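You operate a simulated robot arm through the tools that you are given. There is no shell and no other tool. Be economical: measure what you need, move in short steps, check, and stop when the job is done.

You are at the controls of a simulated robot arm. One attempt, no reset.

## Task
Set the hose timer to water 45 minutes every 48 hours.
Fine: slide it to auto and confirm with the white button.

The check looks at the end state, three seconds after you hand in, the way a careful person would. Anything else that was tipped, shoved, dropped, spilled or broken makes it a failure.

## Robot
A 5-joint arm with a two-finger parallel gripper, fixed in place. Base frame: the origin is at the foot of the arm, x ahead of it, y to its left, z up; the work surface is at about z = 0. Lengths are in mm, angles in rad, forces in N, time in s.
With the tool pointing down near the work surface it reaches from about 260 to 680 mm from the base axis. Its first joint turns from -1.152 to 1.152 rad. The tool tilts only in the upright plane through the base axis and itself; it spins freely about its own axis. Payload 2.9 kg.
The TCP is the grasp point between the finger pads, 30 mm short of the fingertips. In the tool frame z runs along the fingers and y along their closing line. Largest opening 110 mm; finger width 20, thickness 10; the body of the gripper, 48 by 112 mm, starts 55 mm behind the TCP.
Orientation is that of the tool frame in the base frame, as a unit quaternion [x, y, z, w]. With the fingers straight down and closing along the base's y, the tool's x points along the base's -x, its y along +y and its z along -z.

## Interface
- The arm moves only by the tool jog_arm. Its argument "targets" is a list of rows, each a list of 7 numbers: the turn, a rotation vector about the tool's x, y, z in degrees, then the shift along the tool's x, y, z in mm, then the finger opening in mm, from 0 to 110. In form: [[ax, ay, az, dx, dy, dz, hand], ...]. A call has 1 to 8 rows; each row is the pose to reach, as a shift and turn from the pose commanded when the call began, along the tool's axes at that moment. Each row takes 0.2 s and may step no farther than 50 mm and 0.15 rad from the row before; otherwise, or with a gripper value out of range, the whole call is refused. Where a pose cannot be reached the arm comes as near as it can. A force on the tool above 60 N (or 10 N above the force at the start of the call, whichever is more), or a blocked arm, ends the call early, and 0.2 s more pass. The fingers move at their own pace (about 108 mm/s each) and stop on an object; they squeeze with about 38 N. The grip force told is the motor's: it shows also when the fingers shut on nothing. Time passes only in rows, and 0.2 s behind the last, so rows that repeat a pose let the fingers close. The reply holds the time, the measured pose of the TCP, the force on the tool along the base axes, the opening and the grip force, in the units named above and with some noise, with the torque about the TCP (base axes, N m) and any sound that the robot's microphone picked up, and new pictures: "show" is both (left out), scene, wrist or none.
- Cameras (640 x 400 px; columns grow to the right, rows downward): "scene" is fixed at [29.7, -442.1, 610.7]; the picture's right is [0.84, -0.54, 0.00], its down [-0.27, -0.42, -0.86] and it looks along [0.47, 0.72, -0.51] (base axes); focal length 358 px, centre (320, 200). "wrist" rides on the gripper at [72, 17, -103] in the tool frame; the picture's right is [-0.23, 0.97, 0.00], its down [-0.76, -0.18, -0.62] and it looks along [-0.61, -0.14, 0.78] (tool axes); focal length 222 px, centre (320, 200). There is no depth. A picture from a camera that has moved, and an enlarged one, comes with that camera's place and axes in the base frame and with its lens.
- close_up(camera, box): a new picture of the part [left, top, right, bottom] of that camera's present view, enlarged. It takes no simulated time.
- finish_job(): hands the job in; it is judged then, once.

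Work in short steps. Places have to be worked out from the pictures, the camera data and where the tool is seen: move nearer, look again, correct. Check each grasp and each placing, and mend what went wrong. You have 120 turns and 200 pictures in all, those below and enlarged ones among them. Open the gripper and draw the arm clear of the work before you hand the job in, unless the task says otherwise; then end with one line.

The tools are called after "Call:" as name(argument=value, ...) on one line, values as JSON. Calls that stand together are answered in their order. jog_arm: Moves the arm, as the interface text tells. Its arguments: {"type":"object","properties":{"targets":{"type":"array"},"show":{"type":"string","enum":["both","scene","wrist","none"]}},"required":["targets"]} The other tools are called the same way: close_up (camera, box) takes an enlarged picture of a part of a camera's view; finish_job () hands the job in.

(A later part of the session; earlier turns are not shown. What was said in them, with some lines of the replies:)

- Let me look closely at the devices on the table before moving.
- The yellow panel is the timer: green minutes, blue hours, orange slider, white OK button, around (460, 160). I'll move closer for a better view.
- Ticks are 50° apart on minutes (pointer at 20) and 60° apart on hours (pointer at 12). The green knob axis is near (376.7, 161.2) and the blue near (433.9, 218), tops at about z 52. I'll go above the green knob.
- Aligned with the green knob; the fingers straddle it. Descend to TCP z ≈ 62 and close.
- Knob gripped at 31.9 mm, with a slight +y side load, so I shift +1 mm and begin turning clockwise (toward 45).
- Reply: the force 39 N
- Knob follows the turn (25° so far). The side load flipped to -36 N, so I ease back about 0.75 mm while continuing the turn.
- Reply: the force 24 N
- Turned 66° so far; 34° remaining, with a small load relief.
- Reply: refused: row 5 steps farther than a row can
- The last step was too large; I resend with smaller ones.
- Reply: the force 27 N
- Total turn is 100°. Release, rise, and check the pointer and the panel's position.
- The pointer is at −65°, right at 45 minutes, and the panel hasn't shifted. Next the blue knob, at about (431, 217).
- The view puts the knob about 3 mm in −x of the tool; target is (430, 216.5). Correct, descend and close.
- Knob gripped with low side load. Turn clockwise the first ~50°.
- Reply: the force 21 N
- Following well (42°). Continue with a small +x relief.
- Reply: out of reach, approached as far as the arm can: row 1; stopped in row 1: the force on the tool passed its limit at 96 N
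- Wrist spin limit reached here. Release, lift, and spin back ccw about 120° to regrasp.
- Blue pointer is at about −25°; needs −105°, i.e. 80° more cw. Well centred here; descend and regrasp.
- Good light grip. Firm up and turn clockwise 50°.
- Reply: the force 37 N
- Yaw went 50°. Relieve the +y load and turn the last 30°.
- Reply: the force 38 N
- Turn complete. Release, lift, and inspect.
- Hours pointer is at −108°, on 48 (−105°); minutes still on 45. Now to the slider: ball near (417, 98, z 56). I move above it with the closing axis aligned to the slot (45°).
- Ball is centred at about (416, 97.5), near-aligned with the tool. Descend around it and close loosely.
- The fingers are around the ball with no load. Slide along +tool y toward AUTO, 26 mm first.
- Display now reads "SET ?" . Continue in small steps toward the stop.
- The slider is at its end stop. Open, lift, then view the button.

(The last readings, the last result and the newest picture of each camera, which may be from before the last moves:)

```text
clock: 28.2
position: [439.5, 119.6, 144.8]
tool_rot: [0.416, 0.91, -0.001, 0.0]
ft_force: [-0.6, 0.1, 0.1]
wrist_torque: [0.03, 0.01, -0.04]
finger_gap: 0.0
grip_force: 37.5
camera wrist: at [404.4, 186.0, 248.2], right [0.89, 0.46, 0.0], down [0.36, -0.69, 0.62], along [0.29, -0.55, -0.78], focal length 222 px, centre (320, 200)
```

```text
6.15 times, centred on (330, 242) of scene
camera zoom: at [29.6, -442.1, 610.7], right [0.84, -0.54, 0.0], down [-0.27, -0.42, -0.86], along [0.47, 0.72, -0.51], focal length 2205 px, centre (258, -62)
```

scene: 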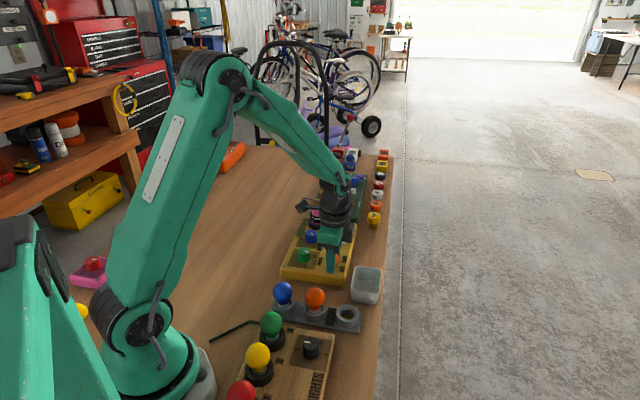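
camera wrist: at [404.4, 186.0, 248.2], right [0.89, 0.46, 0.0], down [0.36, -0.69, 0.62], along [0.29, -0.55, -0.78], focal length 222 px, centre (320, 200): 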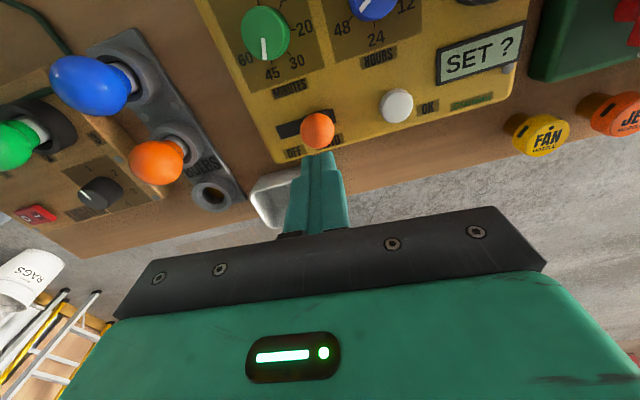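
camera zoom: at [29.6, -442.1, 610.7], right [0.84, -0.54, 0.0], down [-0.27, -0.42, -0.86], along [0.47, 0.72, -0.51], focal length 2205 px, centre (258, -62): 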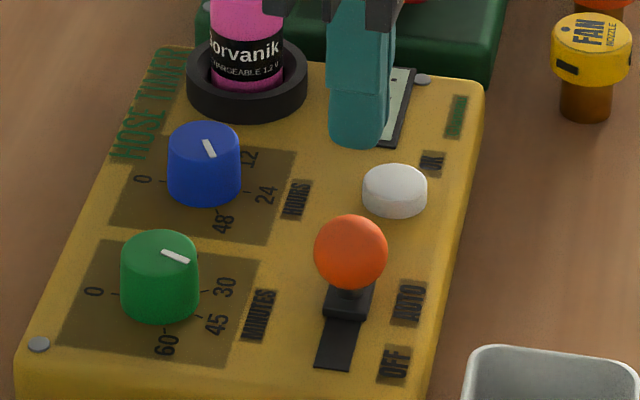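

Slider's at AUTO, display "SET ?". The white button is at about (495, 165), top near z 38. Move above with fingers closed.

Call:
jog_arm(targets=[[0, 0, 0, -1, 36, 0, 0], [0, 0, 0, -2.1, 71.7, 0, 0], [0, 0, 0, -2.1, 71.7, 30, 0], [0, 0, 0, -2.1, 71.7, 52, 0], [0, 0, 0, -2.1, 71.7, 52, 0]], show="wrist")

Call:
close_up(camera="scene", box=[300, 195, 390, 260])

Call:
close_up(camera="wrist", box=[240, 80, 400, 200])

```text
clock: 29.4
position: [494.2, 165.9, 91.8]
tool_rot: [0.417, 0.909, -0.001, 0.0]
ft_force: [0.0, 0.4, -1.0]
wrist_torque: [0.01, 0.0, 0.0]
finger_gap: 0.2
grip_force: 37.8
camera wrist: at [458.6, 233.1, 195.0], right [0.89, 0.46, 0.0], down [0.36, -0.69, 0.62], along [0.29, -0.55, -0.78], focal length 222 px, centre (320, 200)
```

wrist: 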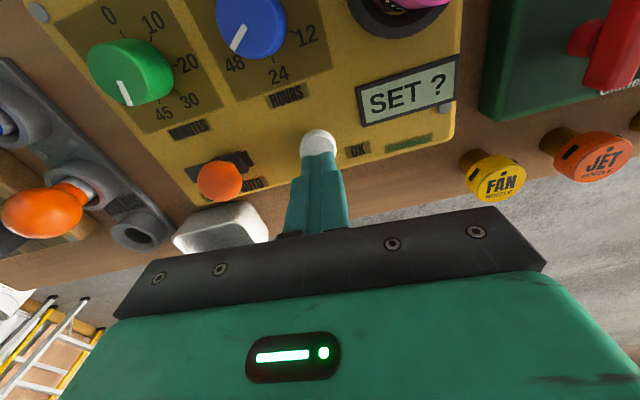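

```text
6.15 times, centred on (345, 228) of scene
camera zoom: at [29.7, -442.1, 610.7], right [0.84, -0.54, 0.0], down [-0.27, -0.42, -0.86], along [0.47, 0.72, -0.51], focal length 2205 px, centre (166, 31)
```

zoom: 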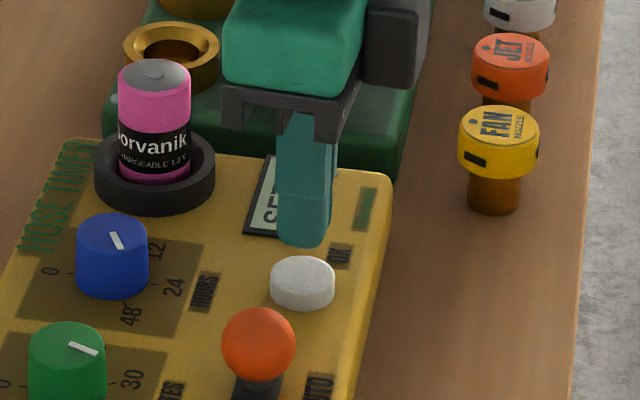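

```text
3.33 times, centred on (320, 140) of wrist
camera zoom: at [458.6, 233.1, 195.0], right [0.89, 0.46, 0.0], down [0.36, -0.69, 0.62], along [0.29, -0.55, -0.78], focal length 740 px, centre (320, 400)
```

zoom: 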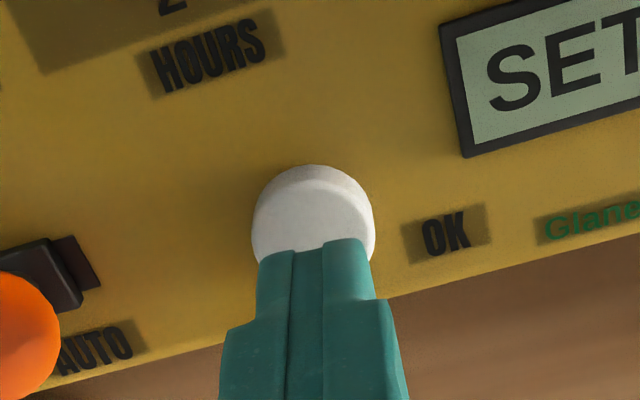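

Aligned over the button. Descend in small steps and watch for the press.

Call:
jog_arm(targets=[[0, 0, 0, 0, 0, 15, 0], [0, 0, 0, 0, 0, 22, 0], [0, 0, 0, 0, 0, 25, 0], [0, 0, 0, 0, 0, 27, 0], [0, 0, 0, 0, 0, 27, 0]], show="wrist")

```text
clock: 30.6
position: [494.2, 167.1, 66.3]
tool_rot: [0.417, 0.909, 0.0, -0.001]
ft_force: [-6.8, -0.4, 18.1]
wrist_torque: [-0.02, 0.2, 0.02]
finger_gap: 0.0
grip_force: 37.3
heard: click
camera wrist: at [458.9, 232.9, 169.1], right [0.89, 0.46, 0.0], down [0.36, -0.69, 0.62], along [0.29, -0.55, -0.78], focal length 222 px, centre (320, 200)
```

wrist: 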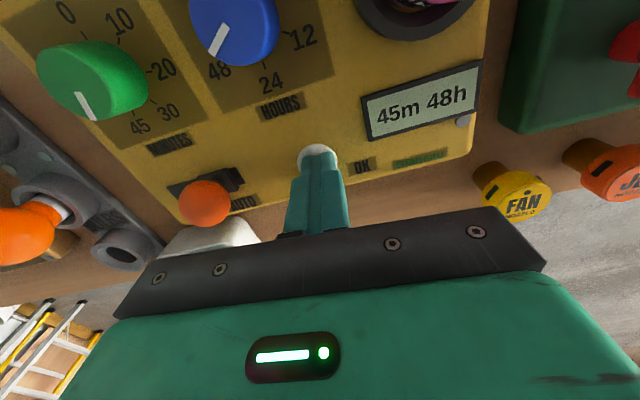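

A click was heard and the display reads "45m 48h". Lift off, open the gripper and draw clear.

Call:
jog_arm(targets=[[0, 0, 0, 0, 0, -25, 0], [0, 0, 0, 0, 0, -70, 0], [0, 0, 0, 0, 0, -115, 0], [0, 0, 0, 0, 0, -160, 30], [0, 0, 0, 20, -40, -175, 60], [0, 0, 0, 30, -80, -185, 60], [0, 0, 0, 30, -80, -185, 60]], show="both")

Call:
close_up(camera="scene", box=[260, 150, 400, 300])

Call:
close_up(camera="wrist", box=[220, 0, 460, 180])

```text
clock: 32.2
position: [414.4, 134.5, 250.1]
tool_rot: [0.416, 0.909, -0.001, -0.001]
ft_force: [-0.6, -0.9, 0.9]
wrist_torque: [-0.01, 0.0, 0.0]
finger_gap: 59.9
grip_force: 0.0
camera wrist: at [377.8, 202.2, 353.4], right [0.89, 0.46, 0.0], down [0.36, -0.69, 0.62], along [0.29, -0.55, -0.78], focal length 222 px, centre (320, 200)
```

scene: 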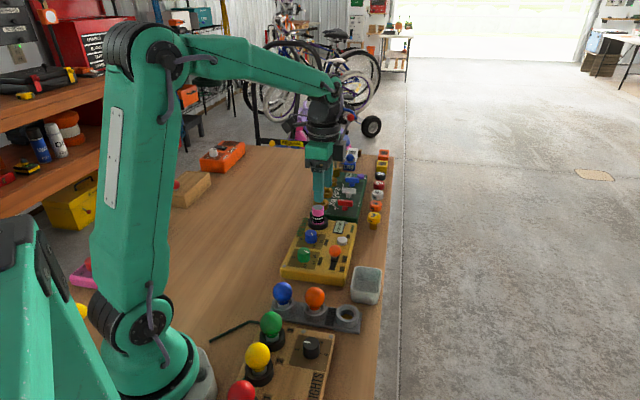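
wrist: 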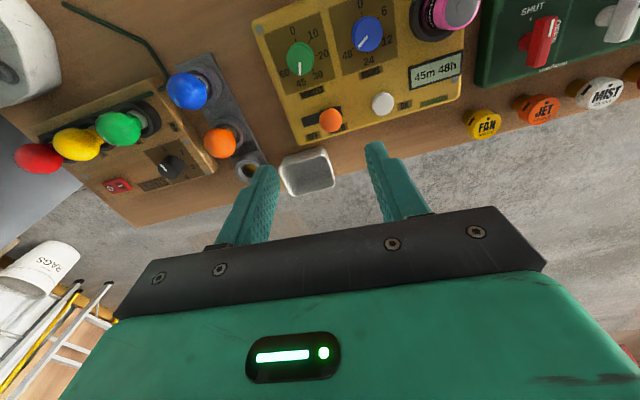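

```text
2.67 times, centred on (330, 225) of scene
camera zoom: at [29.6, -442.1, 610.7], right [0.84, -0.54, 0.0], down [-0.27, -0.42, -0.86], along [0.47, 0.72, -0.51], focal length 955 px, centre (293, 133)
```

zoom: 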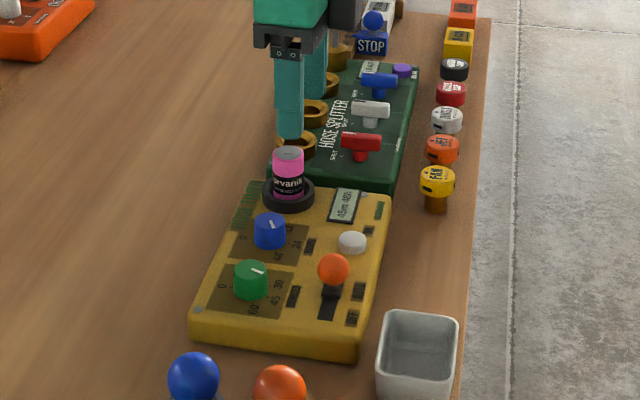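

```text
2.22 times, centred on (340, 90) of wrist
camera zoom: at [377.8, 202.2, 353.4], right [0.89, 0.46, 0.0], down [0.36, -0.69, 0.62], along [0.29, -0.55, -0.78], focal length 494 px, centre (276, 444)
```

zoom: 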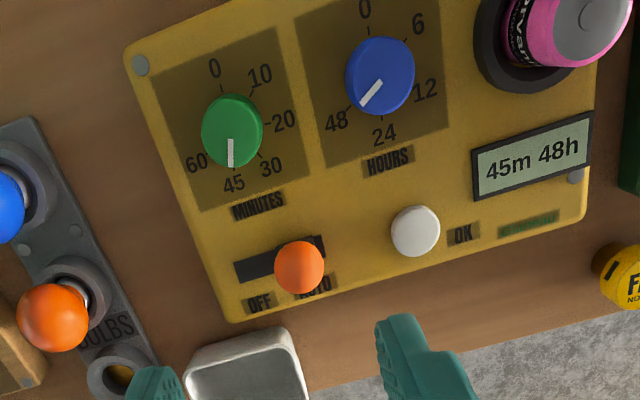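

The display shows "45m 48h", the slider is at AUTO, the arm is clear and nothing else has moved, so I hand in.

Call:
finish_job()

```text
The job is handed in.
```

The hose timer is set to water 45 minutes every 48 hours: I slid it to AUTO and pressed the white button, and the display read "45m 48h" when I handed it in.
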